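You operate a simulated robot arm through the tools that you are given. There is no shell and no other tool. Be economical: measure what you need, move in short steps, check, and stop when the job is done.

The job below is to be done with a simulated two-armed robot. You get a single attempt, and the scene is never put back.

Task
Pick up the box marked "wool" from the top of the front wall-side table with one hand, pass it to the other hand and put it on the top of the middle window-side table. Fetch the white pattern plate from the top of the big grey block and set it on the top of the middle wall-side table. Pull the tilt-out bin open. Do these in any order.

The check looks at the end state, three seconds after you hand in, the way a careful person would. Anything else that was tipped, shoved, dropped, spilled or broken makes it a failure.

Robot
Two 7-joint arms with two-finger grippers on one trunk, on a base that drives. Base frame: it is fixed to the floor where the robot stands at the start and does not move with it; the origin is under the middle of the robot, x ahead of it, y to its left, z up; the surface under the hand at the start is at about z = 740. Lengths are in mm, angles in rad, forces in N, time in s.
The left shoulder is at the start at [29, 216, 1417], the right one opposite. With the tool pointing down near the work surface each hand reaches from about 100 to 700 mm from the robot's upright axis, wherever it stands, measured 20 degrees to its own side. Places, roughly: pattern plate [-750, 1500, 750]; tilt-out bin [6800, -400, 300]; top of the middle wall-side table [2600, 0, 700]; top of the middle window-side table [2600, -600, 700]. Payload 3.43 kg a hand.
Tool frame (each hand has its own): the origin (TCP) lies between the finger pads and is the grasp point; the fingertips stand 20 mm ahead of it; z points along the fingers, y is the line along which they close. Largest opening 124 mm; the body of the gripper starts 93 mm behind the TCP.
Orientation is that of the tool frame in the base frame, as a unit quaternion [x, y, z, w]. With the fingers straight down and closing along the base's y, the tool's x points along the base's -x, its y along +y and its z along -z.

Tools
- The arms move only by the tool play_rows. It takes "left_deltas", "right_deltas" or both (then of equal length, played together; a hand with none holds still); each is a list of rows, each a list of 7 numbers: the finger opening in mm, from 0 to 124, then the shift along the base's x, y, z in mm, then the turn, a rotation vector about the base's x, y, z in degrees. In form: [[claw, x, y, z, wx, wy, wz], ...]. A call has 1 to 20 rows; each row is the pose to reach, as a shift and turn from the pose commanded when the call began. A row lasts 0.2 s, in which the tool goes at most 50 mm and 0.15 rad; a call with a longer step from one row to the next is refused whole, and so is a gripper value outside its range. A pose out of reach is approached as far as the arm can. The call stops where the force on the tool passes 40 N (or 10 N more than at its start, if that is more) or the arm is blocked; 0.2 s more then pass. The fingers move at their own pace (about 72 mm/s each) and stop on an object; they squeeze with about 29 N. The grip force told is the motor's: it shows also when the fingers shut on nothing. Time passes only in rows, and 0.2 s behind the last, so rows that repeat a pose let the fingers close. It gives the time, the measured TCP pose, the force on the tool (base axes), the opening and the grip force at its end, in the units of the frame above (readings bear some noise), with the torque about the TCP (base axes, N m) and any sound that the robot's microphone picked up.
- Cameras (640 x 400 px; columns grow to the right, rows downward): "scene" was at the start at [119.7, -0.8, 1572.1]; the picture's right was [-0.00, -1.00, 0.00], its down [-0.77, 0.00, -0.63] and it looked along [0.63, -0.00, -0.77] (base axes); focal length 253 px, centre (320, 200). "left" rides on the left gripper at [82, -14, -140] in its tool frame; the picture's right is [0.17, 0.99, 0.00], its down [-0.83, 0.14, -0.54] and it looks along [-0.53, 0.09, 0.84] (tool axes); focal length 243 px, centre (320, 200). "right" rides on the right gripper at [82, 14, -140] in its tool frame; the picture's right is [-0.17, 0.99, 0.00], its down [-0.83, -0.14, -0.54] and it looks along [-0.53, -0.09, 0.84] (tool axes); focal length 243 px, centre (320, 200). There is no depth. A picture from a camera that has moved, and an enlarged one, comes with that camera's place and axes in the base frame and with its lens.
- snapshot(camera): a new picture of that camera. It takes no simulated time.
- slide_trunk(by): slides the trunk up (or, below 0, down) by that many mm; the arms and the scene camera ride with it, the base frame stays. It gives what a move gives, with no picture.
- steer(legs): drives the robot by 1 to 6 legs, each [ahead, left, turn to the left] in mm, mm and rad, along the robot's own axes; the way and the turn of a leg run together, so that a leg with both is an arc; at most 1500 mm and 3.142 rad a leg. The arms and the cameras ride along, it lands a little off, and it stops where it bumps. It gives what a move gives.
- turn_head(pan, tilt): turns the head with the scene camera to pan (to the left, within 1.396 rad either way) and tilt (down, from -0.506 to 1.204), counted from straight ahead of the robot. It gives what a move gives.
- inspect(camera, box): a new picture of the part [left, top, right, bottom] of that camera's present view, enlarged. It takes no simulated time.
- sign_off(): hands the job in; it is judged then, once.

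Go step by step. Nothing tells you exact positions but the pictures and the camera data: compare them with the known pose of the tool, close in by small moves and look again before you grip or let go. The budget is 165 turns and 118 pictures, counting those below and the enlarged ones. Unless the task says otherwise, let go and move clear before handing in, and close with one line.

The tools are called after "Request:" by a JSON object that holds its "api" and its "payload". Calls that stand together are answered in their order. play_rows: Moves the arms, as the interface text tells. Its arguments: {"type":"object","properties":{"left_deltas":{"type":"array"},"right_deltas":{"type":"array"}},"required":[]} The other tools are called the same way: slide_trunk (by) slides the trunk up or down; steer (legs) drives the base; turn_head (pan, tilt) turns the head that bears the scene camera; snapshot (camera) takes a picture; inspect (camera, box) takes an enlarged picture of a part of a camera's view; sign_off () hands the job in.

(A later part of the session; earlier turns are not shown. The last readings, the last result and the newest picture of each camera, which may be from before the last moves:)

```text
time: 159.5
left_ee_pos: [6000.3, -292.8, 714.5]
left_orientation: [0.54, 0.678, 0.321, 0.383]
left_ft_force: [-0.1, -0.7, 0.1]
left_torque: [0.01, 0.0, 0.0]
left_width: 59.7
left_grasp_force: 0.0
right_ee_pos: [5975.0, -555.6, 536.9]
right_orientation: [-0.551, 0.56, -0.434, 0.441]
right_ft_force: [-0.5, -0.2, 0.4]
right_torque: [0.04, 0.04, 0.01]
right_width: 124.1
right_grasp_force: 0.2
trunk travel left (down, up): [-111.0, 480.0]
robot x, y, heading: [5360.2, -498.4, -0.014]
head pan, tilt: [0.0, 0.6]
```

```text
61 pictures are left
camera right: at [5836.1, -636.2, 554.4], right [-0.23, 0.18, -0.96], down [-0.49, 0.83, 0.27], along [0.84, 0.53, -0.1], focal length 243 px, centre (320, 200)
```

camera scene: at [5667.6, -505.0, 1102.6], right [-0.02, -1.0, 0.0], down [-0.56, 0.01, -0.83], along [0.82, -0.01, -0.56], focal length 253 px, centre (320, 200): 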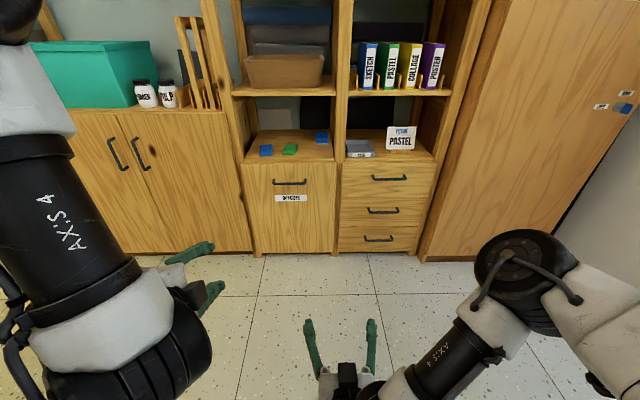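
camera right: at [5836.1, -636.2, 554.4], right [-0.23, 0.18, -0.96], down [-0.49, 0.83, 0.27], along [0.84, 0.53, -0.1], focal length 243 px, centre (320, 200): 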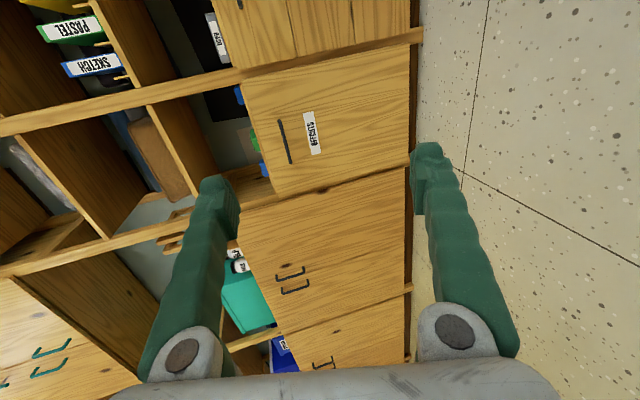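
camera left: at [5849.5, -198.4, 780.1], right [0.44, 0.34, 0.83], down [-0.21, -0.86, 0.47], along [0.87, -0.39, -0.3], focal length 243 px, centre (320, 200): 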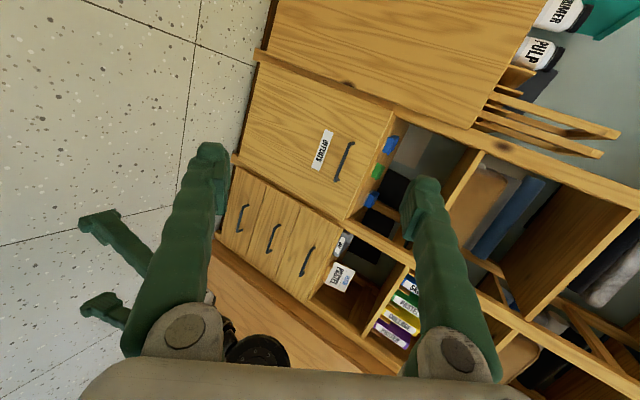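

The handle is at about (6665, −388, 530). I'll retract the left hand out of the way before approaching.

Request:
{"api": "play_rows", "payload": {"left_deltas": [[60, -20, 20, 10, 0, 8, 0], [60, -45, 40, 20, 0, 16, 0], [60, -70, 60, 30, 0, 24, 0], [60, -100, 80, 40, 0, 32, 0], [60, -130, 100, 50, 0, 40, 0], [60, -160, 110, 50, 0, 48, 0], [60, -190, 120, 50, 0, 48, 0], [60, -190, 120, 50, 0, 48, 0]]}}

Request:
{"api": "steer", "payload": {"legs": [[0, 170, 0.015], [540, 0, 0]]}}

Request:
{"api": "snapshot", "payload": {"camera": "right"}}

Request:
{"api": "snapshot", "payload": {"camera": "scene"}}

```text
time: 161.3
left_ee_pos: [5858.4, -185.7, 750.5]
left_orientation: [0.624, 0.775, 0.071, 0.074]
left_ft_force: [0.2, -0.1, 0.4]
left_torque: [0.01, 0.04, -0.01]
left_width: 60.0
left_grasp_force: 0.2
left hand out of reach, approached as far as the arm can: row 1, 2, 3, 4, 5, 6, 7, 8
right_ee_pos: [5976.3, -555.7, 536.9]
right_orientation: [-0.551, 0.561, -0.433, 0.441]
right_ft_force: [-0.2, 0.4, -0.1]
right_torque: [-0.02, -0.01, 0.01]
right_width: 123.9
right_grasp_force: 0.0
trunk travel left (down, up): [-111.0, 480.0]
robot x, y, heading: [5355.8, -497.4, -0.013]
head pan, tilt: [0.0, 0.6]
```

```text
time: 167.5
left_ee_pos: [6393.5, -18.7, 751.5]
left_orientation: [0.625, 0.774, 0.073, 0.074]
left_ft_force: [0.1, -1.2, -0.2]
left_torque: [-0.05, 0.03, 0.03]
left_width: 60.2
left_grasp_force: 0.0
right_ee_pos: [6511.0, -387.5, 537.4]
right_orientation: [-0.551, 0.562, -0.434, 0.439]
right_ft_force: [0.6, 0.2, 0.4]
right_torque: [0.0, 0.01, 0.03]
right_width: 123.8
right_grasp_force: 0.1
trunk travel left (down, up): [-111.0, 480.0]
robot x, y, heading: [5889.5, -334.9, -0.017]
head pan, tilt: [0.0, 0.6]
```

```text
60 pictures are left
camera right: at [6371.3, -469.3, 554.2], right [-0.23, 0.18, -0.96], down [-0.49, 0.83, 0.28], along [0.84, 0.53, -0.1], focal length 243 px, centre (320, 200)
```

right: 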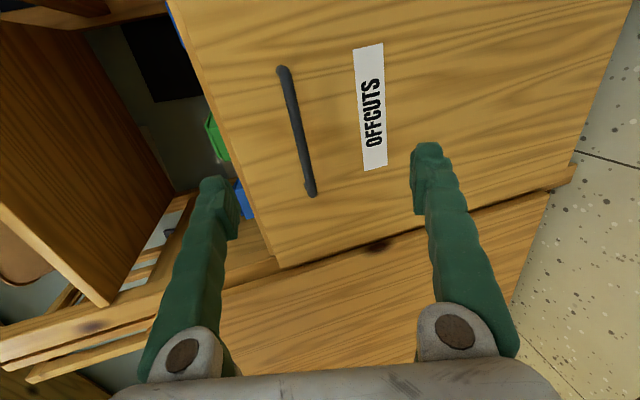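

```text
59 pictures are left
camera scene: at [6203.0, -337.9, 1102.5], right [-0.02, -1.0, 0.0], down [-0.57, 0.01, -0.82], along [0.82, -0.01, -0.57], focal length 253 px, centre (320, 200)
```

scene: 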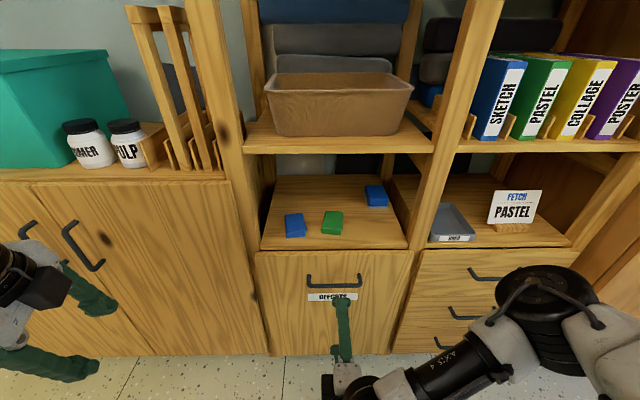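

Triangulating gives the bar at about (6628, −388, 530). I'll advance the arm with a narrower opening and look before the last bit.

Request:
{"api": "play_rows", "payload": {"right_deltas": [[50, 20, 0, -2, 0, 0, 0], [50, 45, 0, -4, 0, 0, 0], [50, 70, 0, -6, 0, 0, 0], [50, 85, 0, -7, 0, 0, 0], [50, 85, 0, -7, 0, 0, 0]]}}

Request:
{"api": "snapshot", "payload": {"camera": "right"}}

Request:
{"api": "inspect", "payload": {"camera": "scene", "box": [270, 240, 400, 370]}}

```text
time: 168.7
left_ee_pos: [6393.2, -18.5, 751.3]
left_orientation: [0.625, 0.774, 0.072, 0.074]
left_ft_force: [-0.2, 0.6, 0.0]
left_torque: [-0.01, 0.0, -0.04]
left_width: 59.8
left_grasp_force: 0.1
right_ee_pos: [6595.1, -387.9, 530.0]
right_orientation: [-0.551, 0.56, -0.434, 0.441]
right_ft_force: [0.3, 0.2, 0.6]
right_torque: [0.0, 0.01, 0.02]
right_width: 50.2
right_grasp_force: 0.1
trunk travel left (down, up): [-111.0, 480.0]
robot x, y, heading: [5889.3, -332.4, -0.018]
head pan, tilt: [0.0, 0.6]
```

```text
58 pictures are left
camera right: at [6455.7, -469.4, 548.2], right [-0.23, 0.18, -0.96], down [-0.49, 0.83, 0.28], along [0.84, 0.53, -0.1], focal length 243 px, centre (320, 200)
```

right: 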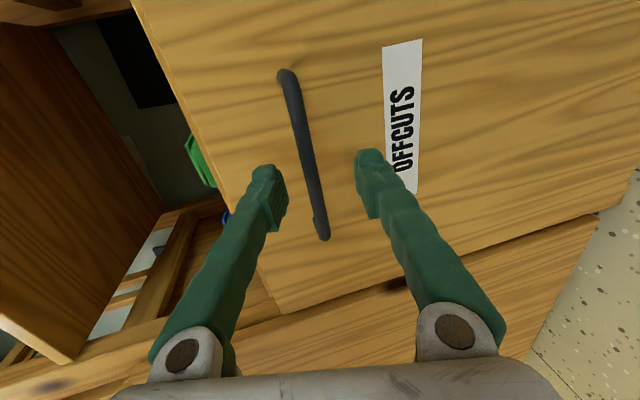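

```text
3.08 times, centred on (335, 305) of scene
camera zoom: at [6202.7, -337.9, 1102.6], right [-0.02, -1.0, 0.0], down [-0.56, 0.01, -0.83], along [0.82, -0.01, -0.56], focal length 779 px, centre (274, -123)
```

zoom: 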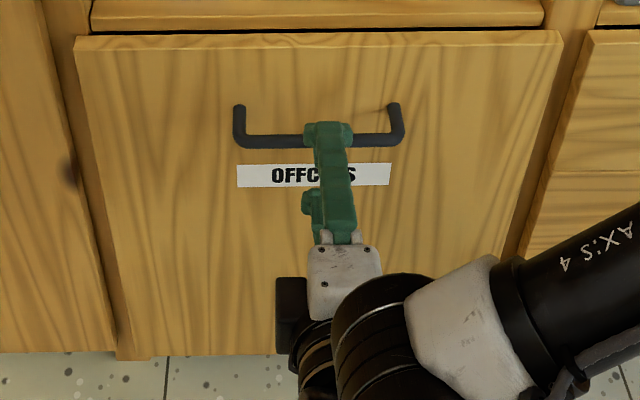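

The bar lies right between the fingers. I'll advance about 30 more and close.

Request:
{"api": "play_rows", "payload": {"right_deltas": [[50, 10, 0, 0, 0, 0, 0], [50, 20, 0, 0, 0, 0, 0], [50, 30, 0, 0, 0, 0, 0], [25, 30, 0, 0, 0, 0, 0], [0, 30, 0, 0, 0, 0, 0], [0, 30, 0, 0, 0, 0, 0], [0, 30, 0, 0, 0, 0, 0]]}}

Request:
{"api": "snapshot", "payload": {"camera": "right"}}

```text
time: 170.3
left_ee_pos: [6392.4, -19.0, 751.5]
left_orientation: [0.625, 0.774, 0.073, 0.074]
left_ft_force: [-0.1, -0.1, 0.1]
left_torque: [0.04, -0.02, -0.02]
left_width: 60.1
left_grasp_force: 0.0
right_ee_pos: [6627.8, -386.9, 531.9]
right_orientation: [-0.55, 0.561, -0.436, 0.439]
right_ft_force: [6.9, 1.1, 5.4]
right_torque: [-1.0, -0.09, 0.2]
right_width: 9.3
right_grasp_force: 43.4
trunk travel left (down, up): [-111.0, 480.0]
robot x, y, heading: [5891.2, -331.8, -0.012]
head pan, tilt: [0.0, 0.6]
```

```text
56 pictures are left
camera right: at [6487.5, -468.5, 548.5], right [-0.23, 0.18, -0.96], down [-0.49, 0.83, 0.27], along [0.84, 0.53, -0.1], focal length 243 px, centre (320, 200)
```

right: 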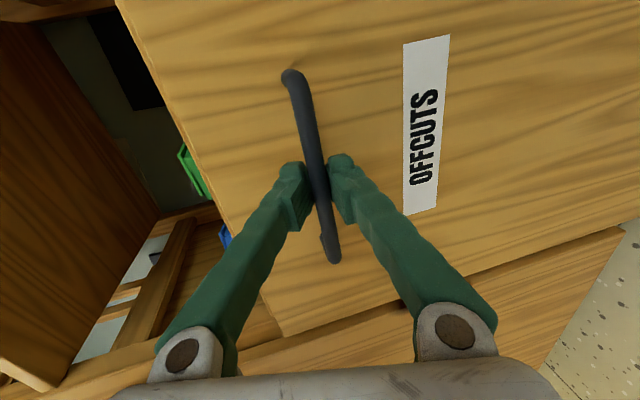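

The bar is gripped. I'll pull along the tilt arc (hinge near z≈65), up to about 10° first.

Request:
{"api": "play_rows", "payload": {"right_deltas": [[0, -16.2, 0, -1.6, 0, -2, 0], [0, -32.3, 0, -3.7, 0, -4, 0], [0, -48.4, 0, -6.4, 0, -6, 0], [0, -64.4, 0, -9.7, 0, -8, 0], [0, -80.2, 0, -13.5, 0, -10, 0]]}}

Request:
{"api": "snapshot", "payload": {"camera": "scene"}}

```text
time: 171.5
left_ee_pos: [6394.0, -18.3, 750.0]
left_orientation: [0.625, 0.774, 0.071, 0.073]
left_ft_force: [0.4, 0.5, 0.1]
left_torque: [0.02, 0.01, -0.04]
left_width: 59.8
left_grasp_force: 0.1
right_ee_pos: [6544.5, -386.9, 513.3]
right_orientation: [-0.512, 0.521, -0.479, 0.486]
right_ft_force: [6.4, 3.7, -14.8]
right_torque: [-0.82, 0.09, -0.2]
right_width: 9.3
right_grasp_force: 42.9
trunk travel left (down, up): [-111.0, 480.0]
robot x, y, heading: [5890.8, -332.7, -0.022]
head pan, tilt: [0.0, 0.6]
```

```text
55 pictures are left
camera scene: at [6204.2, -337.6, 1102.0], right [-0.02, -1.0, 0.0], down [-0.57, 0.01, -0.82], along [0.82, -0.01, -0.57], focal length 253 px, centre (320, 200)
```

scene: 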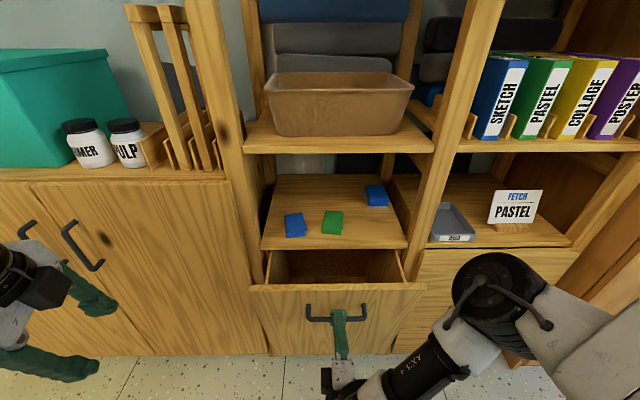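

The bin is opening. I'll continue along the arc.

Request:
{"api": "play_rows", "payload": {"right_deltas": [[0, -12, 0, -5, 0, -1.5, 0], [0, -23.5, 0, -9, 0, -3, 0], [0, -35, 0, -14, 0, -4.5, 0], [0, -46.5, 0, -18, 0, -6, 0], [0, -61, 0, -24, 0, -8, 0], [0, -76, 0, -32, 0, -10, 0], [0, -94, 0, -41, 0, -12.5, 0], [0, -112, 0, -51, 0, -15, 0], [0, -130, 0, -61, 0, -17.5, 0], [0, -147, 0, -72, 0, -20, 0]]}}

Request:
{"api": "snapshot", "payload": {"camera": "scene"}}

```text
time: 172.6
left_ee_pos: [6392.5, -20.3, 750.5]
left_orientation: [0.626, 0.773, 0.072, 0.074]
left_ft_force: [0.3, -0.2, -0.1]
left_torque: [-0.01, 0.05, 0.0]
left_width: 60.0
left_grasp_force: 0.1
right_ee_pos: [6520.0, -385.3, 501.4]
right_orientation: [-0.477, 0.49, -0.516, 0.517]
right_ft_force: [-7.6, -5.1, 24.0]
right_torque: [-0.82, 0.06, 0.15]
right_width: 6.2
right_grasp_force: 36.6
right hand out of reach, approached as far as the arm can: row 3, 4, 5
trunk travel left (down, up): [-111.0, 480.0]
robot x, y, heading: [5887.6, -331.2, -0.018]
head pan, tilt: [0.0, 0.6]
stopped in row 5 (right hand): the force on the tool passed its limit at 54 N (the readings are from after the stop); the commanded pose is now the measured one
```

```text
54 pictures are left
camera scene: at [6201.3, -338.7, 1103.2], right [-0.02, -1.0, 0.0], down [-0.56, 0.01, -0.83], along [0.83, -0.02, -0.56], focal length 253 px, centre (320, 200)
```

scene: 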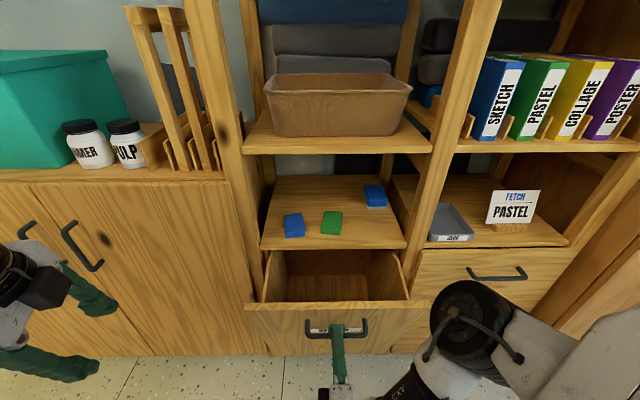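

The bin is partly open, and my tool rotation reached the arm's limit. I'll continue pulling without rotating, letting the bar swivel in the fingers.

Request:
{"api": "play_rows", "payload": {"right_deltas": [[0, -10, 0, 0, 0, 2, 0], [0, -20, 0, -2, 0, 4, 0], [0, -32, 0, -6, 0, 5, 0], [0, -44, 0, -11, 0, 5, 0], [0, -56, 0, -17, 0, 5, 0], [0, -68, 0, -23, 0, 5, 0], [0, -80, 0, -29, 0, 5, 0]]}}

Request:
{"api": "snapshot", "payload": {"camera": "scene"}}

```text
time: 173.9
left_ee_pos: [6392.6, -20.3, 751.4]
left_orientation: [0.626, 0.773, 0.072, 0.074]
left_ft_force: [0.2, -0.1, -0.9]
left_torque: [-0.04, 0.0, -0.02]
left_width: 60.3
left_grasp_force: 0.0
right_ee_pos: [6484.5, -374.3, 472.4]
right_orientation: [-0.497, 0.512, -0.495, 0.497]
right_ft_force: [-12.7, -6.0, 21.6]
right_torque: [-0.25, 0.38, 0.12]
right_width: 0.3
right_grasp_force: 34.2
right hand out of reach, approached as far as the arm can: row 1, 2, 3, 4, 5, 6
trunk travel left (down, up): [-111.0, 480.0]
robot x, y, heading: [5886.7, -331.8, -0.02]
head pan, tilt: [0.0, 0.6]
stopped in row 6 (right hand): the force on the tool passed its limit at 52 N (the readings are from after the stop); the commanded pose is now the measured one
```

```text
53 pictures are left
camera scene: at [6200.8, -338.9, 1103.0], right [-0.02, -1.0, 0.0], down [-0.56, 0.01, -0.83], along [0.83, -0.02, -0.56], focal length 253 px, centre (320, 200)
```

scene: 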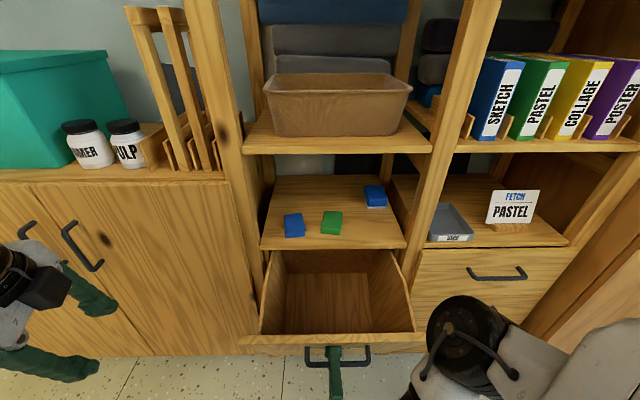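

The bin swung much further open and the fingers slipped off the bar. I'll zoom in before moving.

Request:
{"api": "inspect", "payload": {"camera": "scene", "box": [230, 240, 430, 400]}}

Request:
{"api": "snapshot", "payload": {"camera": "right"}}

```text
2.50 times, centred on (330, 320) of scene
camera zoom: at [6200.8, -338.9, 1103.0], right [-0.02, -1.0, 0.0], down [-0.56, 0.01, -0.83], along [0.83, -0.02, -0.56], focal length 633 px, centre (295, -100)
```

zoom: 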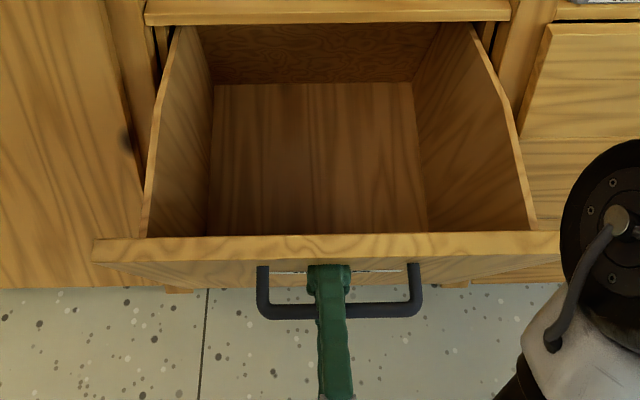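

```text
51 pictures are left
camera right: at [6343.5, -455.2, 458.8], right [-0.02, 0.18, -0.98], down [-0.53, 0.83, 0.16], along [0.85, 0.52, 0.08], focal length 243 px, centre (320, 200)
```

right: 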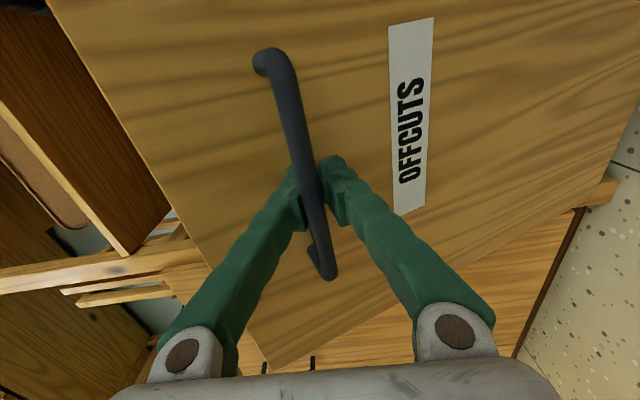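

The fingertips are hooked around the bar. I'll pull a bit more by backing the base.

Request:
{"api": "steer", "payload": {"legs": [[-50, 0, 0]]}}

Request:
{"api": "inspect", "payload": {"camera": "scene", "box": [230, 240, 430, 400]}}

```text
time: 174.8
left_ee_pos: [6361.1, -18.9, 750.2]
left_orientation: [0.625, 0.774, 0.072, 0.073]
left_ft_force: [0.0, 0.2, 0.1]
left_torque: [0.02, 0.02, 0.04]
left_width: 59.9
left_grasp_force: 0.0
right_ee_pos: [6455.7, -375.1, 462.7]
right_orientation: [-0.506, 0.516, -0.487, 0.491]
right_ft_force: [1.0, 1.0, -6.6]
right_torque: [-0.08, -0.06, 0.06]
right_width: 0.2
right_grasp_force: 34.5
trunk travel left (down, up): [-111.0, 480.0]
robot x, y, heading: [5858.4, -329.5, -0.019]
head pan, tilt: [0.0, 0.6]
stopped in leg 1: the force on the tool passed its limit at 67 N (the readings are from after the stop); the commanded pose is now the measured one
```

```text
2.50 times, centred on (330, 320) of scene
camera zoom: at [6172.0, -337.8, 1102.6], right [-0.02, -1.0, 0.0], down [-0.57, 0.01, -0.82], along [0.82, -0.01, -0.57], focal length 633 px, centre (295, -100)
```

zoom: 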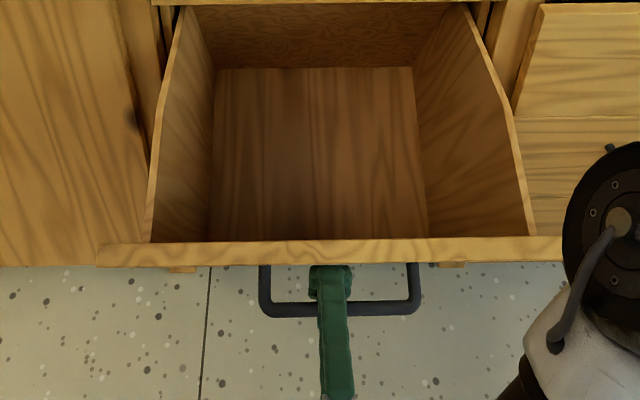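

It's further open. One more small pull, back and down, will tell whether it has reached its stop.

Request:
{"api": "play_rows", "payload": {"right_deltas": [[0, -4, 0, -5, 0, 0, 0], [0, -10, 0, -10, 0, 0, 0], [0, -18, 0, -16, 0, 0, 0], [0, -28, 0, -22, 0, 0, 0], [0, -38, 0, -28, 0, 0, 0]]}}

Request:
{"api": "inspect", "payload": {"camera": "scene", "box": [230, 240, 430, 400]}}

```text
time: 176.0
left_ee_pos: [6360.1, -19.7, 753.8]
left_orientation: [0.626, 0.773, 0.072, 0.076]
left_ft_force: [-0.1, 0.2, -0.6]
left_torque: [0.0, 0.02, -0.02]
left_width: 60.2
left_grasp_force: 0.0
right_ee_pos: [6426.3, -371.0, 430.6]
right_orientation: [-0.505, 0.515, -0.488, 0.492]
right_ft_force: [-27.9, -12.6, 23.6]
right_torque: [-0.3, 0.46, 0.17]
right_width: 0.2
right_grasp_force: 34.2
right hand out of reach, approached as far as the arm can: row 3, 4, 5
trunk travel left (down, up): [-111.0, 480.0]
robot x, y, heading: [5858.1, -331.6, -0.018]
head pan, tilt: [0.0, 0.6]
```

```text
2.50 times, centred on (330, 320) of scene
camera zoom: at [6168.4, -338.8, 1103.6], right [-0.02, -1.0, 0.0], down [-0.56, 0.01, -0.83], along [0.83, -0.02, -0.56], focal length 633 px, centre (295, -100)
```

zoom: 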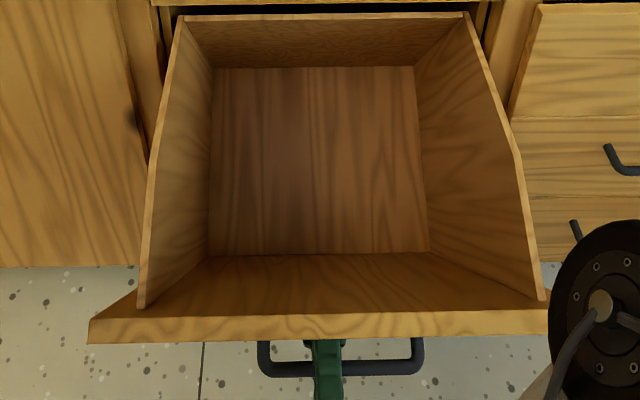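

The bin is wide open. I'll open the fingers just enough to free the bar and back the hand out.

Request:
{"api": "play_rows", "payload": {"right_deltas": [[14, 2, 0, 2, 0, 0, 0], [22, 2, 0, 4, 0, 0, 0], [26, 2, 0, 4, 0, 0, 0], [26, 2, 0, 4, 0, 0, 0]]}}

Request:
{"api": "snapshot", "payload": {"camera": "right"}}

```text
time: 177.0
left_ee_pos: [6362.0, -19.0, 751.2]
left_orientation: [0.626, 0.773, 0.072, 0.074]
left_ft_force: [0.9, -0.3, 0.4]
left_torque: [0.01, -0.01, 0.0]
left_width: 59.9
left_grasp_force: 0.0
right_ee_pos: [6430.7, -370.0, 431.8]
right_orientation: [-0.506, 0.516, -0.487, 0.49]
right_ft_force: [-22.6, -9.1, 5.2]
right_torque: [-1.53, 3.49, 1.34]
right_width: 6.9
right_grasp_force: 0.1
trunk travel left (down, up): [-111.0, 480.0]
robot x, y, heading: [5860.3, -329.9, -0.013]
head pan, tilt: [0.0, 0.6]
```

```text
48 pictures are left
camera right: at [6289.7, -451.6, 422.1], right [-0.04, 0.18, -0.98], down [-0.53, 0.83, 0.17], along [0.85, 0.53, 0.06], focal length 243 px, centre (320, 200)
```

right: 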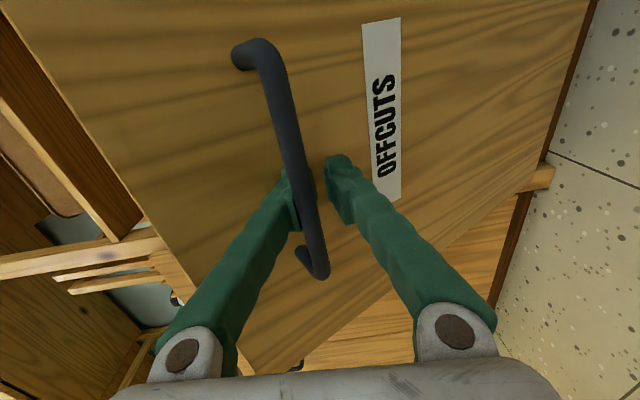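

The upper finger is pressed by the tilted panel. I'll ease the hand down and back while opening.

Request:
{"api": "play_rows", "payload": {"right_deltas": [[30, 0, 0, -4, 0, 0, 0], [36, -2, 0, -8, 0, 0, 0], [40, -5, 0, -10, 0, 0, 0], [40, -9, 0, -11, 0, 0, 0], [40, -13, 0, -12, 0, 0, 0]]}}

Request:
{"api": "snapshot", "payload": {"camera": "right"}}

```text
time: 177.5
left_ee_pos: [6361.2, -20.3, 750.0]
left_orientation: [0.626, 0.773, 0.073, 0.074]
left_ft_force: [1.0, 0.7, 0.1]
left_torque: [0.01, 0.03, 0.02]
left_width: 59.9
left_grasp_force: 0.0
right_ee_pos: [6426.2, -369.7, 426.1]
right_orientation: [-0.509, 0.514, -0.487, 0.49]
right_ft_force: [-27.2, -8.7, 7.0]
right_torque: [-1.52, 4.18, 0.47]
right_width: 13.5
right_grasp_force: 0.0
trunk travel left (down, up): [-111.0, 480.0]
robot x, y, heading: [5859.1, -332.6, -0.016]
head pan, tilt: [0.0, 0.6]
stopped in row 2 (right hand): the force on the tool passed its limit at 50 N (the readings are from after the stop); the commanded pose is now the measured one
```

```text
47 pictures are left
camera right: at [6285.3, -451.9, 417.8], right [-0.04, 0.17, -0.98], down [-0.53, 0.83, 0.17], along [0.85, 0.53, 0.06], focal length 243 px, centre (320, 200)
```

right: 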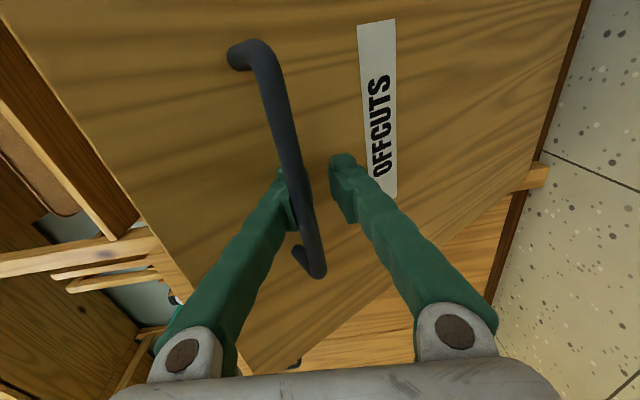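

I'll hold the opening and withdraw mostly straight back.

Request:
{"api": "play_rows", "payload": {"right_deltas": [[14, -3, 0, 2, 0, 0, 0], [14, -7, 0, 4, 0, 0, 0], [14, -12, 0, 5, 0, 0, 0], [14, -18, 0, 5, 0, 0, 0], [14, -25, 0, 5, 0, 0, 0]]}}

Request:
{"api": "snapshot", "payload": {"camera": "right"}}

```text
time: 178.4
left_ee_pos: [6361.3, -20.5, 751.5]
left_orientation: [0.626, 0.773, 0.072, 0.074]
left_ft_force: [-0.4, -1.3, 0.2]
left_torque: [0.0, 0.03, 0.0]
left_width: 59.8
left_grasp_force: 0.1
right_ee_pos: [6427.7, -371.0, 428.5]
right_orientation: [-0.505, 0.514, -0.489, 0.492]
right_ft_force: [-21.0, -7.0, 10.0]
right_torque: [-0.47, 1.39, 0.7]
right_width: 8.6
right_grasp_force: 0.2
right hand out of reach, approached as far as the arm can: row 1, 2, 3, 4
trunk travel left (down, up): [-111.0, 480.0]
robot x, y, heading: [5858.5, -331.2, -0.021]
head pan, tilt: [0.0, 0.6]
stopped in row 4 (right hand): the force on the tool passed its limit at 46 N (the readings are from after the stop); the commanded pose is now the measured one
```

```text
46 pictures are left
camera right: at [6286.1, -451.5, 418.7], right [-0.03, 0.18, -0.98], down [-0.53, 0.83, 0.17], along [0.85, 0.53, 0.06], focal length 243 px, centre (320, 200)
```

right: 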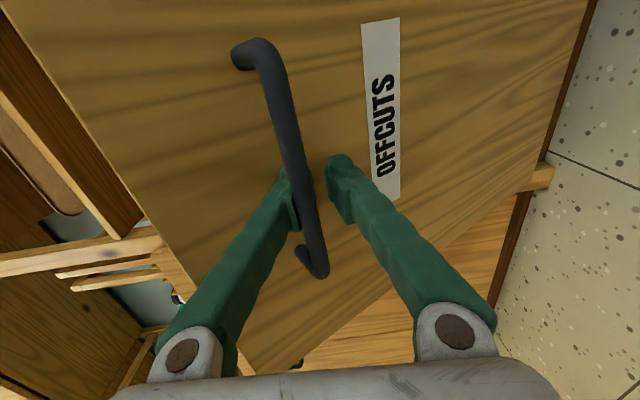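

The arm is at its retract limit, so I'll use the base to back the hand a little and then open more.

Request:
{"api": "steer", "payload": {"legs": [[-20, 0, 0]]}}

Request:
{"api": "play_rows", "payload": {"right_deltas": [[20, 0, 0, 0, 0, 0, 0], [30, 0, 0, 0, 0, 0, 0], [30, 0, 0, 0, 0, 0, 0]]}}

Request:
{"api": "snapshot", "payload": {"camera": "right"}}

```text
time: 179.3
left_ee_pos: [6342.0, -19.9, 750.7]
left_orientation: [0.625, 0.773, 0.072, 0.073]
left_ft_force: [0.5, 0.4, 0.4]
left_torque: [0.0, -0.03, 0.0]
left_width: 59.9
left_grasp_force: 0.0
right_ee_pos: [6408.7, -369.6, 430.8]
right_orientation: [-0.503, 0.514, -0.49, 0.493]
right_ft_force: [-4.9, 1.2, -5.7]
right_torque: [-0.07, 0.0, 0.07]
right_width: 10.2
right_grasp_force: 0.1
trunk travel left (down, up): [-111.0, 480.0]
robot x, y, heading: [5841.7, -327.3, -0.019]
head pan, tilt: [0.0, 0.6]
```

```text
time: 180.1
left_ee_pos: [6341.5, -18.3, 750.2]
left_orientation: [0.626, 0.773, 0.072, 0.074]
left_ft_force: [0.2, -0.4, -0.5]
left_torque: [-0.02, -0.01, 0.02]
left_width: 60.1
left_grasp_force: 0.0
right_ee_pos: [6409.0, -369.3, 428.7]
right_orientation: [-0.504, 0.514, -0.489, 0.493]
right_ft_force: [-4.9, -0.3, -6.7]
right_torque: [-0.08, 0.0, 0.07]
right_width: 25.3
right_grasp_force: 0.0
trunk travel left (down, up): [-111.0, 480.0]
robot x, y, heading: [5839.4, -331.4, -0.023]
head pan, tilt: [0.0, 0.6]
```

```text
45 pictures are left
camera right: at [6268.8, -450.5, 418.4], right [-0.03, 0.18, -0.98], down [-0.53, 0.83, 0.17], along [0.85, 0.52, 0.07], focal length 243 px, centre (320, 200)
```

right: 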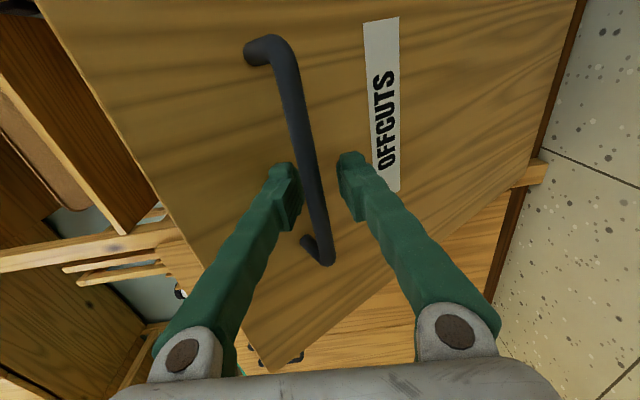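

Now the fingers are open around the bar (25 mm) with low force. I'll back straight out with the base.

Request:
{"api": "steer", "payload": {"legs": [[-250, 0, 0]]}}

Request:
{"api": "snapshot", "payload": {"camera": "scene"}}

```text
time: 181.1
left_ee_pos: [6304.4, -16.5, 748.3]
left_orientation: [0.625, 0.774, 0.07, 0.073]
left_ft_force: [-0.1, -0.3, -0.4]
left_torque: [-0.01, -0.02, 0.01]
left_width: 60.0
left_grasp_force: 0.0
right_ee_pos: [6373.8, -372.2, 417.1]
right_orientation: [-0.514, 0.518, -0.485, 0.482]
right_ft_force: [28.7, 11.3, -46.0]
right_torque: [-0.71, 0.3, -0.01]
right_width: 9.6
right_grasp_force: 43.5
trunk travel left (down, up): [-111.0, 480.0]
robot x, y, heading: [5800.5, -334.6, -0.016]
head pan, tilt: [0.0, 0.6]
stopped in leg 1: the force on the tool passed its limit at 90 N (the readings are from after the stop); the commanded pose is now the measured one
```

```text
44 pictures are left
camera scene: at [6115.4, -335.9, 1101.0], right [-0.02, -1.0, 0.0], down [-0.57, 0.01, -0.82], along [0.82, -0.01, -0.57], focal length 253 px, centre (320, 200)
```

scene: 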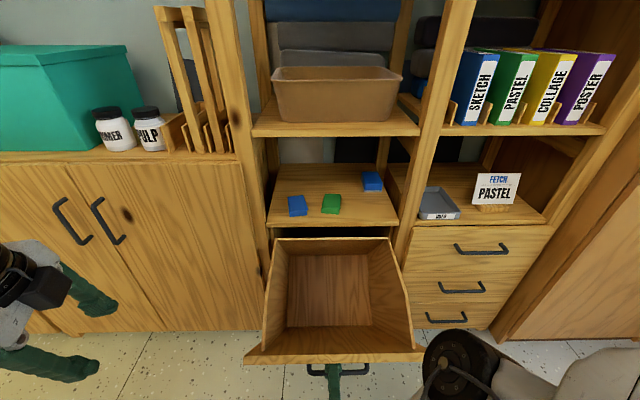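

The gripper re-closed on the bar during the drive, and the bin was pulled open further. I'll open again, lower slightly to relieve it, and check.

Request:
{"api": "play_rows", "payload": {"right_deltas": [[20, 1, 0, -3, 0, 0, 0], [40, 1, 0, -6, 0, 0, 0], [50, 1, 0, -8, 0, 0, 0], [50, 1, 0, -8, 0, 0, 0], [50, 1, 0, -8, 0, 0, 0]]}}

Request:
{"api": "snapshot", "payload": {"camera": "right"}}

```text
time: 182.3
left_ee_pos: [6301.9, -18.4, 750.0]
left_orientation: [0.626, 0.773, 0.073, 0.074]
left_ft_force: [0.4, -0.1, 0.9]
left_torque: [0.0, 0.02, -0.02]
left_width: 59.8
left_grasp_force: 0.0
right_ee_pos: [6373.5, -371.0, 414.6]
right_orientation: [-0.509, 0.517, -0.487, 0.486]
right_ft_force: [-7.7, 1.1, -1.9]
right_torque: [-0.01, -0.21, 0.08]
right_width: 48.4
right_grasp_force: 0.0
trunk travel left (down, up): [-111.0, 480.0]
robot x, y, heading: [5796.0, -331.2, -0.015]
head pan, tilt: [0.0, 0.6]
```

```text
43 pictures are left
camera right: at [6232.2, -452.3, 407.3], right [-0.05, 0.17, -0.98], down [-0.52, 0.83, 0.17], along [0.85, 0.52, 0.05], focal length 243 px, centre (320, 200)
```

right: 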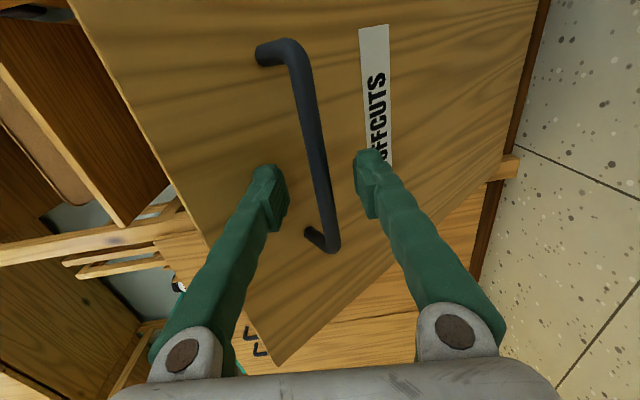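

The fingers are clear of the bar. I'll withdraw with the arm itself as far as it goes, keeping them open.

Request:
{"api": "play_rows", "payload": {"right_deltas": [[50, -8, 0, -1, 0, 0, 0], [50, -16, 0, -2, 0, 2, 0], [50, -24, 0, -3, 0, 5, 0], [50, -34, 0, -4, 0, 8, 0], [50, -44, 0, -5, 0, 11, 0], [50, -44, 0, -5, 0, 11, 0]]}}

Request:
{"api": "snapshot", "payload": {"camera": "right"}}

```text
time: 183.7
left_ee_pos: [6302.2, -17.8, 750.9]
left_orientation: [0.626, 0.773, 0.071, 0.074]
left_ft_force: [0.0, -0.1, 0.7]
left_torque: [-0.01, -0.03, 0.01]
left_width: 60.1
left_grasp_force: 0.0
right_ee_pos: [6328.4, -371.1, 410.1]
right_orientation: [-0.553, 0.561, -0.436, 0.435]
right_ft_force: [-0.6, 0.8, 0.6]
right_torque: [-0.01, -0.01, 0.0]
right_width: 50.1
right_grasp_force: 0.0
trunk travel left (down, up): [-111.0, 480.0]
robot x, y, heading: [5800.4, -330.7, -0.022]
head pan, tilt: [0.0, 0.6]
```

```text
42 pictures are left
camera right: at [6188.6, -452.4, 429.7], right [-0.24, 0.17, -0.96], down [-0.48, 0.83, 0.27], along [0.84, 0.52, -0.12], focal length 243 px, centre (320, 200)
```

right: 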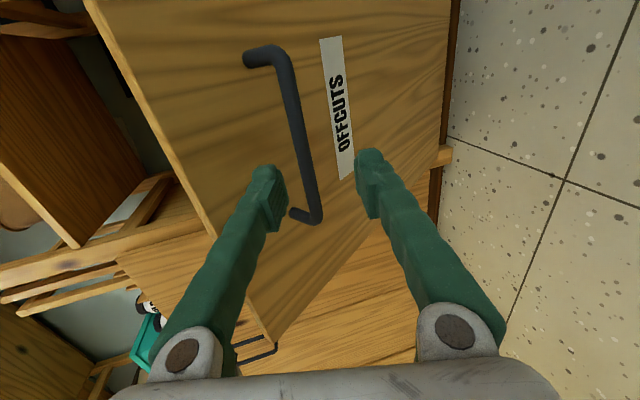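

The hand is free of the bar. I'll back the base away and check that the bin stays open.

Request:
{"api": "steer", "payload": {"legs": [[-400, 0, 0]]}}

Request:
{"api": "snapshot", "payload": {"camera": "scene"}}

```text
time: 186.6
left_ee_pos: [5911.1, -10.1, 751.6]
left_orientation: [0.624, 0.775, 0.072, 0.074]
left_ft_force: [-1.3, -0.4, -0.7]
left_torque: [0.02, -0.01, 0.04]
left_width: 59.7
left_grasp_force: 0.0
right_ee_pos: [5939.7, -363.5, 410.6]
right_orientation: [-0.553, 0.561, -0.435, 0.436]
right_ft_force: [0.8, 0.3, -0.2]
right_torque: [0.01, -0.01, 0.03]
right_width: 50.1
right_grasp_force: 0.0
trunk travel left (down, up): [-111.0, 480.0]
robot x, y, heading: [5410.3, -324.0, -0.013]
head pan, tilt: [0.0, 0.6]
```

```text
41 pictures are left
camera scene: at [5721.1, -329.4, 1102.7], right [-0.02, -1.0, 0.0], down [-0.56, 0.01, -0.83], along [0.83, -0.01, -0.56], focal length 253 px, centre (320, 200)
```

scene: 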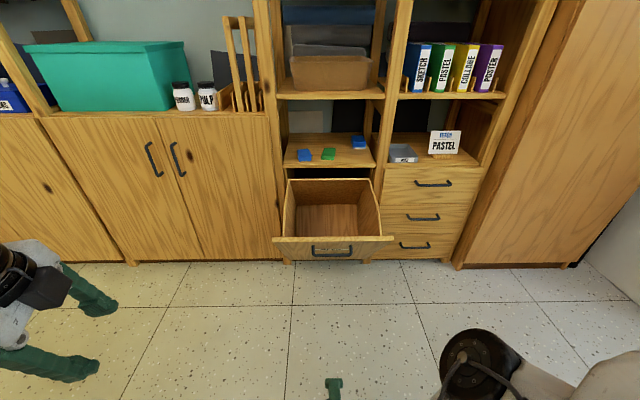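

The bin stays open. Next is the plate: I'll raise the trunk, move clear and turn around to see the way back along the wall-side aisle.

Request:
{"api": "slide_trunk", "payload": {"by": 450}}

Request:
{"api": "steer", "payload": {"legs": [[250, 0, 0], [0, 0, 3.14]]}}

Request:
{"api": "turn_head", "payload": {"pan": -0.4, "tilt": 0.4}}

Request:
{"api": "snapshot", "payload": {"camera": "scene"}}

```text
refused: 450 is not a number from -400 to 400
```

```text
time: 198.9
left_ee_pos: [5148.1, -622.2, 749.8]
left_orientation: [0.763, -0.639, -0.075, 0.07]
left_ft_force: [0.3, 0.4, 0.4]
left_torque: [0.02, 0.01, 0.04]
left_width: 60.2
left_grasp_force: 0.0
right_ee_pos: [5132.9, -269.2, 410.1]
right_orientation: [0.571, 0.543, -0.426, -0.443]
right_ft_force: [0.7, 1.1, 0.0]
right_torque: [-0.01, -0.03, -0.01]
right_width: 50.1
right_grasp_force: 0.0
trunk travel left (down, up): [-111.0, 480.0]
robot x, y, heading: [5662.6, -327.9, 3.089]
head pan, tilt: [0.0, 0.6]
```

```text
time: 199.7
left_ee_pos: [5148.4, -621.0, 751.0]
left_orientation: [0.762, -0.639, -0.075, 0.071]
left_ft_force: [-0.4, 0.6, -0.9]
left_torque: [-0.02, 0.03, 0.02]
left_width: 60.1
left_grasp_force: 0.0
right_ee_pos: [5132.4, -268.4, 409.8]
right_orientation: [0.571, 0.543, -0.427, -0.444]
right_ft_force: [-0.4, -0.8, 0.7]
right_torque: [0.03, 0.0, -0.01]
right_width: 49.9
right_grasp_force: 0.1
trunk travel left (down, up): [-111.0, 480.0]
robot x, y, heading: [5663.5, -329.7, 3.086]
head pan, tilt: [-0.4, 0.4]
```

```text
40 pictures are left
camera scene: at [5352.9, -275.8, 1120.8], right [0.44, 0.9, 0.0], down [0.35, -0.17, -0.92], along [-0.83, 0.4, -0.39], focal length 253 px, centre (320, 200)
```

scene: 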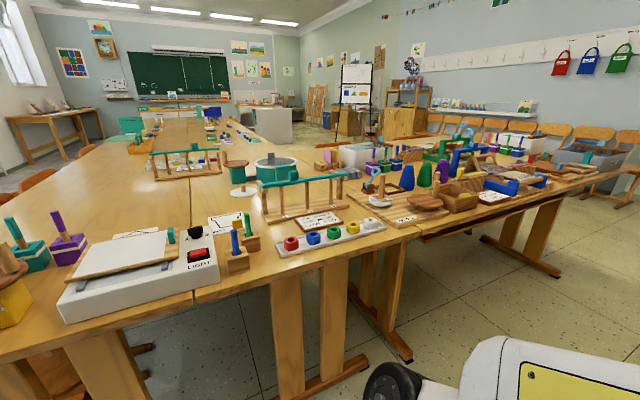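

The wall-side aisle is blocked by a cross table, so I'll go back through the window-side aisle. I'll raise the trunk first, then strafe and drive back.

Request:
{"api": "slide_trunk", "payload": {"by": 400}}

Request:
{"api": "steer", "payload": {"legs": [[0, 1440, 0.053], [1500, 0, 0], [1500, 0, 0]]}}

Request:
{"api": "turn_head", "payload": {"pan": -0.2, "tilt": 0.4}}

Request:
{"api": "snapshot", "payload": {"camera": "scene"}}

```text
time: 203.6
left_ee_pos: [5148.2, -622.1, 1150.2]
left_orientation: [0.762, -0.639, -0.075, 0.069]
left_ft_force: [1.1, 0.5, -0.5]
left_torque: [0.01, 0.0, 0.01]
left_width: 60.0
left_grasp_force: 0.1
right_ee_pos: [5133.8, -268.2, 810.0]
right_orientation: [0.571, 0.543, -0.427, -0.444]
right_ft_force: [0.5, -0.1, -0.8]
right_torque: [0.0, 0.04, 0.01]
right_width: 50.0
right_grasp_force: 0.0
trunk travel left (down, up): [-511.0, 80.0]
robot x, y, heading: [5659.8, -328.6, 3.088]
head pan, tilt: [-0.4, 0.4]
```

```text
time: 240.8
left_ee_pos: [2125.2, -2142.6, 1151.1]
left_orientation: [0.782, -0.615, -0.074, 0.073]
left_ft_force: [0.1, -0.4, 0.5]
left_torque: [0.01, 0.01, 0.01]
left_width: 60.0
left_grasp_force: 0.1
right_ee_pos: [2088.0, -1788.2, 811.3]
right_orientation: [0.554, 0.56, -0.441, -0.43]
right_ft_force: [0.4, 0.8, -0.2]
right_torque: [0.01, 0.01, 0.02]
right_width: 50.0
right_grasp_force: 0.1
trunk travel left (down, up): [-511.0, 80.0]
robot x, y, heading: [2621.1, -1818.0, -3.129]
head pan, tilt: [-0.4, 0.4]
```

```text
time: 241.5
left_ee_pos: [2124.0, -2141.5, 1152.4]
left_orientation: [0.782, -0.615, -0.073, 0.073]
left_ft_force: [0.2, 0.6, -0.1]
left_torque: [-0.01, 0.01, -0.02]
left_width: 59.8
left_grasp_force: 0.2
right_ee_pos: [2087.9, -1789.4, 810.3]
right_orientation: [0.553, 0.562, -0.441, -0.43]
right_ft_force: [0.5, 0.2, 0.3]
right_torque: [0.01, 0.02, 0.01]
right_width: 50.0
right_grasp_force: 0.0
trunk travel left (down, up): [-511.0, 80.0]
robot x, y, heading: [2617.0, -1814.0, -3.134]
head pan, tilt: [-0.201, 0.4]
```

```text
39 pictures are left
camera scene: at [2439.1, -1799.5, 1554.7], right [0.19, 0.98, 0.0], down [0.38, -0.07, -0.92], along [-0.9, 0.18, -0.39], focal length 253 px, centre (320, 200)
```

scene: 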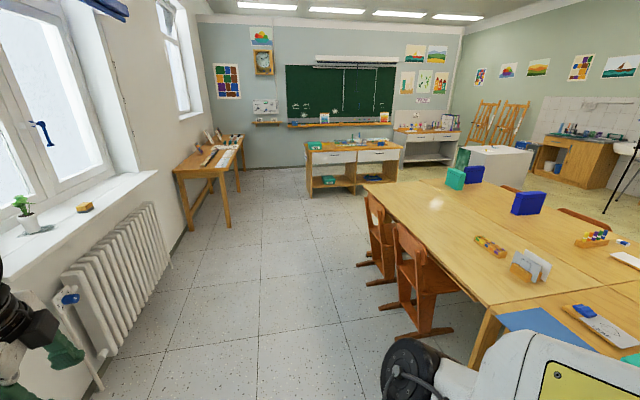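

The way is clear; a desk stands around x≈−1250. I'll drive to x≈−350 and turn right to face the grey block side.

Request:
{"api": "steer", "payload": {"legs": [[1500, 0, 0], [1450, 0, 0], [0, 0, -1.578]]}}

Request:
{"api": "turn_head", "payload": {"pan": 0.1, "tilt": 0.45}}

Request:
{"api": "snapshot", "payload": {"camera": "scene"}}

```text
time: 264.4
left_ee_pos: [-607.2, -1343.9, 1151.0]
left_orientation: [-0.112, 0.988, 0.103, 0.0]
left_ft_force: [0.5, -0.5, -1.0]
left_torque: [0.01, -0.02, -0.02]
left_width: 60.1
left_grasp_force: 0.0
right_ee_pos: [-254.6, -1310.4, 810.5]
right_orientation: [0.788, 0.001, -0.004, -0.616]
right_ft_force: [0.7, 0.1, -0.1]
right_torque: [-0.02, 0.02, -0.04]
right_width: 50.1
right_grasp_force: 0.1
trunk travel left (down, up): [-511.0, 80.0]
robot x, y, heading: [-289.0, -1841.5, 1.566]
head pan, tilt: [-0.201, 0.4]
```

```text
time: 265.1
left_ee_pos: [-607.9, -1343.1, 1150.2]
left_orientation: [-0.112, 0.988, 0.102, 0.001]
left_ft_force: [0.5, -0.8, -0.3]
left_torque: [0.0, -0.05, -0.02]
left_width: 59.6
left_grasp_force: 0.0
right_ee_pos: [-254.9, -1310.7, 810.2]
right_orientation: [0.788, 0.001, -0.005, -0.615]
right_ft_force: [0.5, 0.1, -0.7]
right_torque: [0.0, -0.02, 0.02]
right_width: 49.7
right_grasp_force: 0.0
trunk travel left (down, up): [-511.0, 80.0]
robot x, y, heading: [-292.4, -1841.8, 1.565]
head pan, tilt: [0.099, 0.45]
```

```text
38 pictures are left
camera scene: at [-297.5, -1662.5, 1550.1], right [1.0, 0.1, 0.0], down [0.04, -0.43, -0.9], along [-0.09, 0.9, -0.44], focal length 253 px, centre (320, 200)
```

scene: 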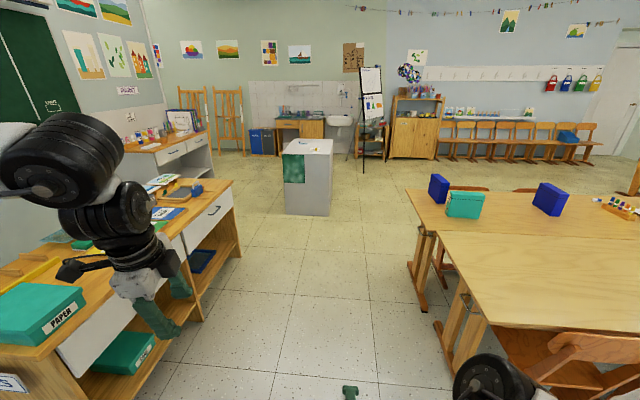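

The grey block spans x≈−980…−420, y≈1070…1960, with its top at ~735. I'll drive ahead to y≈700 and look at the plate.

Request:
{"api": "steer", "payload": {"legs": [[1500, 0, 0], [1000, 0, 0]]}}

Request:
{"api": "turn_head", "payload": {"pan": 0.4, "tilt": 0.7}}

Request:
{"api": "snapshot", "payload": {"camera": "scene"}}

```text
time: 280.5
left_ee_pos: [-566.8, 1188.7, 1150.1]
left_orientation: [-0.105, 0.989, 0.103, 0.001]
left_ft_force: [0.5, -0.6, -1.2]
left_torque: [-0.01, 0.0, -0.02]
left_width: 60.2
left_grasp_force: 0.1
right_ee_pos: [-213.5, 1217.8, 809.8]
right_orientation: [0.788, -0.003, 0.001, -0.616]
right_ft_force: [-0.4, -0.5, -0.5]
right_torque: [0.0, 0.0, 0.0]
right_width: 50.1
right_grasp_force: 0.0
trunk travel left (down, up): [-511.0, 80.0]
robot x, y, heading: [-254.6, 683.4, 1.553]
head pan, tilt: [0.099, 0.45]
```

```text
time: 281.3
left_ee_pos: [-567.8, 1189.8, 1150.4]
left_orientation: [-0.104, 0.989, 0.102, 0.001]
left_ft_force: [-0.1, -0.5, -0.2]
left_torque: [-0.01, 0.01, 0.02]
left_width: 60.1
left_grasp_force: 0.1
right_ee_pos: [-214.7, 1216.5, 810.3]
right_orientation: [0.788, -0.005, 0.0, -0.615]
right_ft_force: [-0.8, 0.3, 0.3]
right_torque: [-0.03, 0.01, 0.01]
right_width: 50.0
right_grasp_force: 0.1
trunk travel left (down, up): [-511.0, 80.0]
robot x, y, heading: [-254.9, 688.0, 1.551]
head pan, tilt: [0.4, 0.7]
```

```text
37 pictures are left
camera scene: at [-285.2, 852.9, 1527.9], right [0.93, 0.37, 0.0], down [0.24, -0.6, -0.77], along [-0.29, 0.71, -0.64], focal length 253 px, centre (320, 200)
```

scene: 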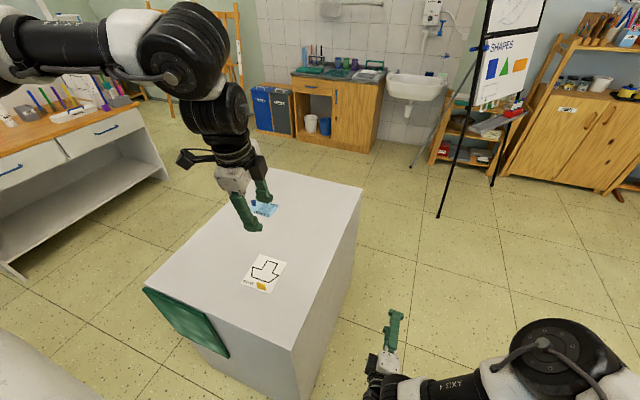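

Two plates lie on the block, a white one with a pattern and a bluish one. I'll enlarge them.

Request:
{"api": "inspect", "payload": {"camera": "scene", "box": [210, 180, 330, 310]}}

Request:
{"api": "snapshot", "payload": {"camera": "left"}}

```text
3.08 times, centred on (270, 245) of scene
camera zoom: at [-285.2, 852.9, 1527.9], right [0.93, 0.37, 0.0], down [0.24, -0.6, -0.77], along [-0.29, 0.71, -0.64], focal length 779 px, centre (474, 62)
```

zoom: 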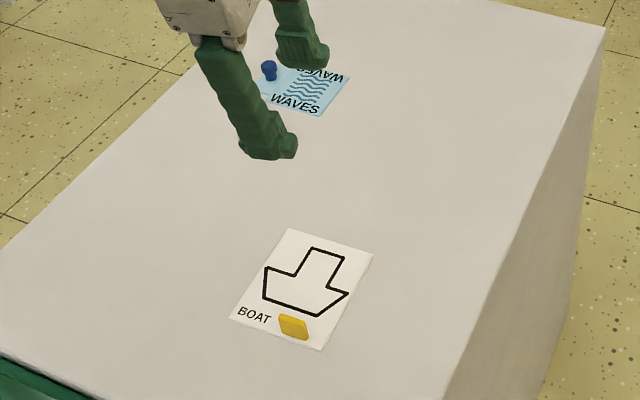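

```text
35 pictures are left
camera left: at [-640.9, 1130.0, 1283.2], right [-0.37, 0.91, 0.2], down [0.79, 0.2, 0.58], along [0.48, 0.37, -0.79], focal length 243 px, centre (320, 200)
```

left: 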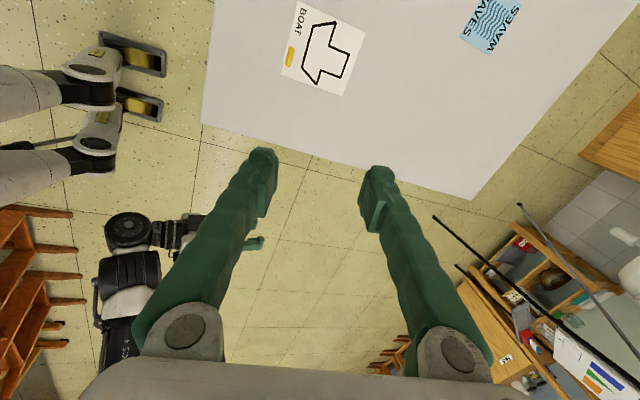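

The target is the white "BOAT" plate, axis-aligned at about x −729…−612, y 1202…1336, with a yellow knob near (−640, 1212). I'll bring the left hand above the knob, pointing straight down and closing along y.

Request:
{"api": "play_rows", "payload": {"left_deltas": [[60, -12, 4, -30, -2.4, 0.2, -2.4], [60, -24, 8, -60, -4.7, 0.5, -4.8], [60, -36, 12, -90, -7, 0.7, -7.2], [60, -48, 16, -120, -9.4, 1, -9.6], [60, -60, 20, -150, -11.7, 1.2, -12], [60, -73, 25, -190, -11.7, 1.2, -12], [60, -73, 25, -190, -11.7, 1.2, -12]]}}

Request:
{"api": "snapshot", "payload": {"camera": "left"}}

```text
time: 282.9
left_ee_pos: [-640.8, 1213.1, 961.4]
left_orientation: [0.0, 1.0, 0.002, -0.01]
left_ft_force: [-0.9, 1.1, -0.5]
left_torque: [-0.02, 0.0, -0.01]
left_width: 60.0
left_grasp_force: 0.1
right_ee_pos: [-213.6, 1217.5, 810.2]
right_orientation: [0.788, -0.004, 0.0, -0.616]
right_ft_force: [-0.8, -0.9, -0.3]
right_torque: [-0.02, -0.02, 0.03]
right_width: 50.1
right_grasp_force: 0.1
trunk travel left (down, up): [-511.0, 80.0]
robot x, y, heading: [-253.4, 688.4, 1.554]
head pan, tilt: [0.4, 0.7]
```

```text
34 pictures are left
camera left: at [-719.3, 1198.7, 1103.0], right [-0.17, 0.99, 0.01], down [0.84, 0.14, 0.52], along [0.52, 0.09, -0.85], focal length 243 px, centre (320, 200)
```

left: 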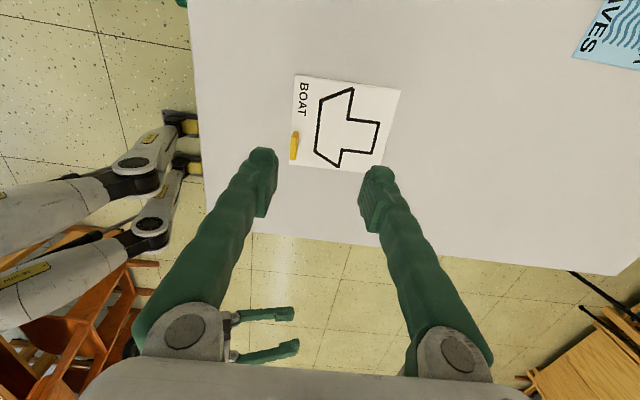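

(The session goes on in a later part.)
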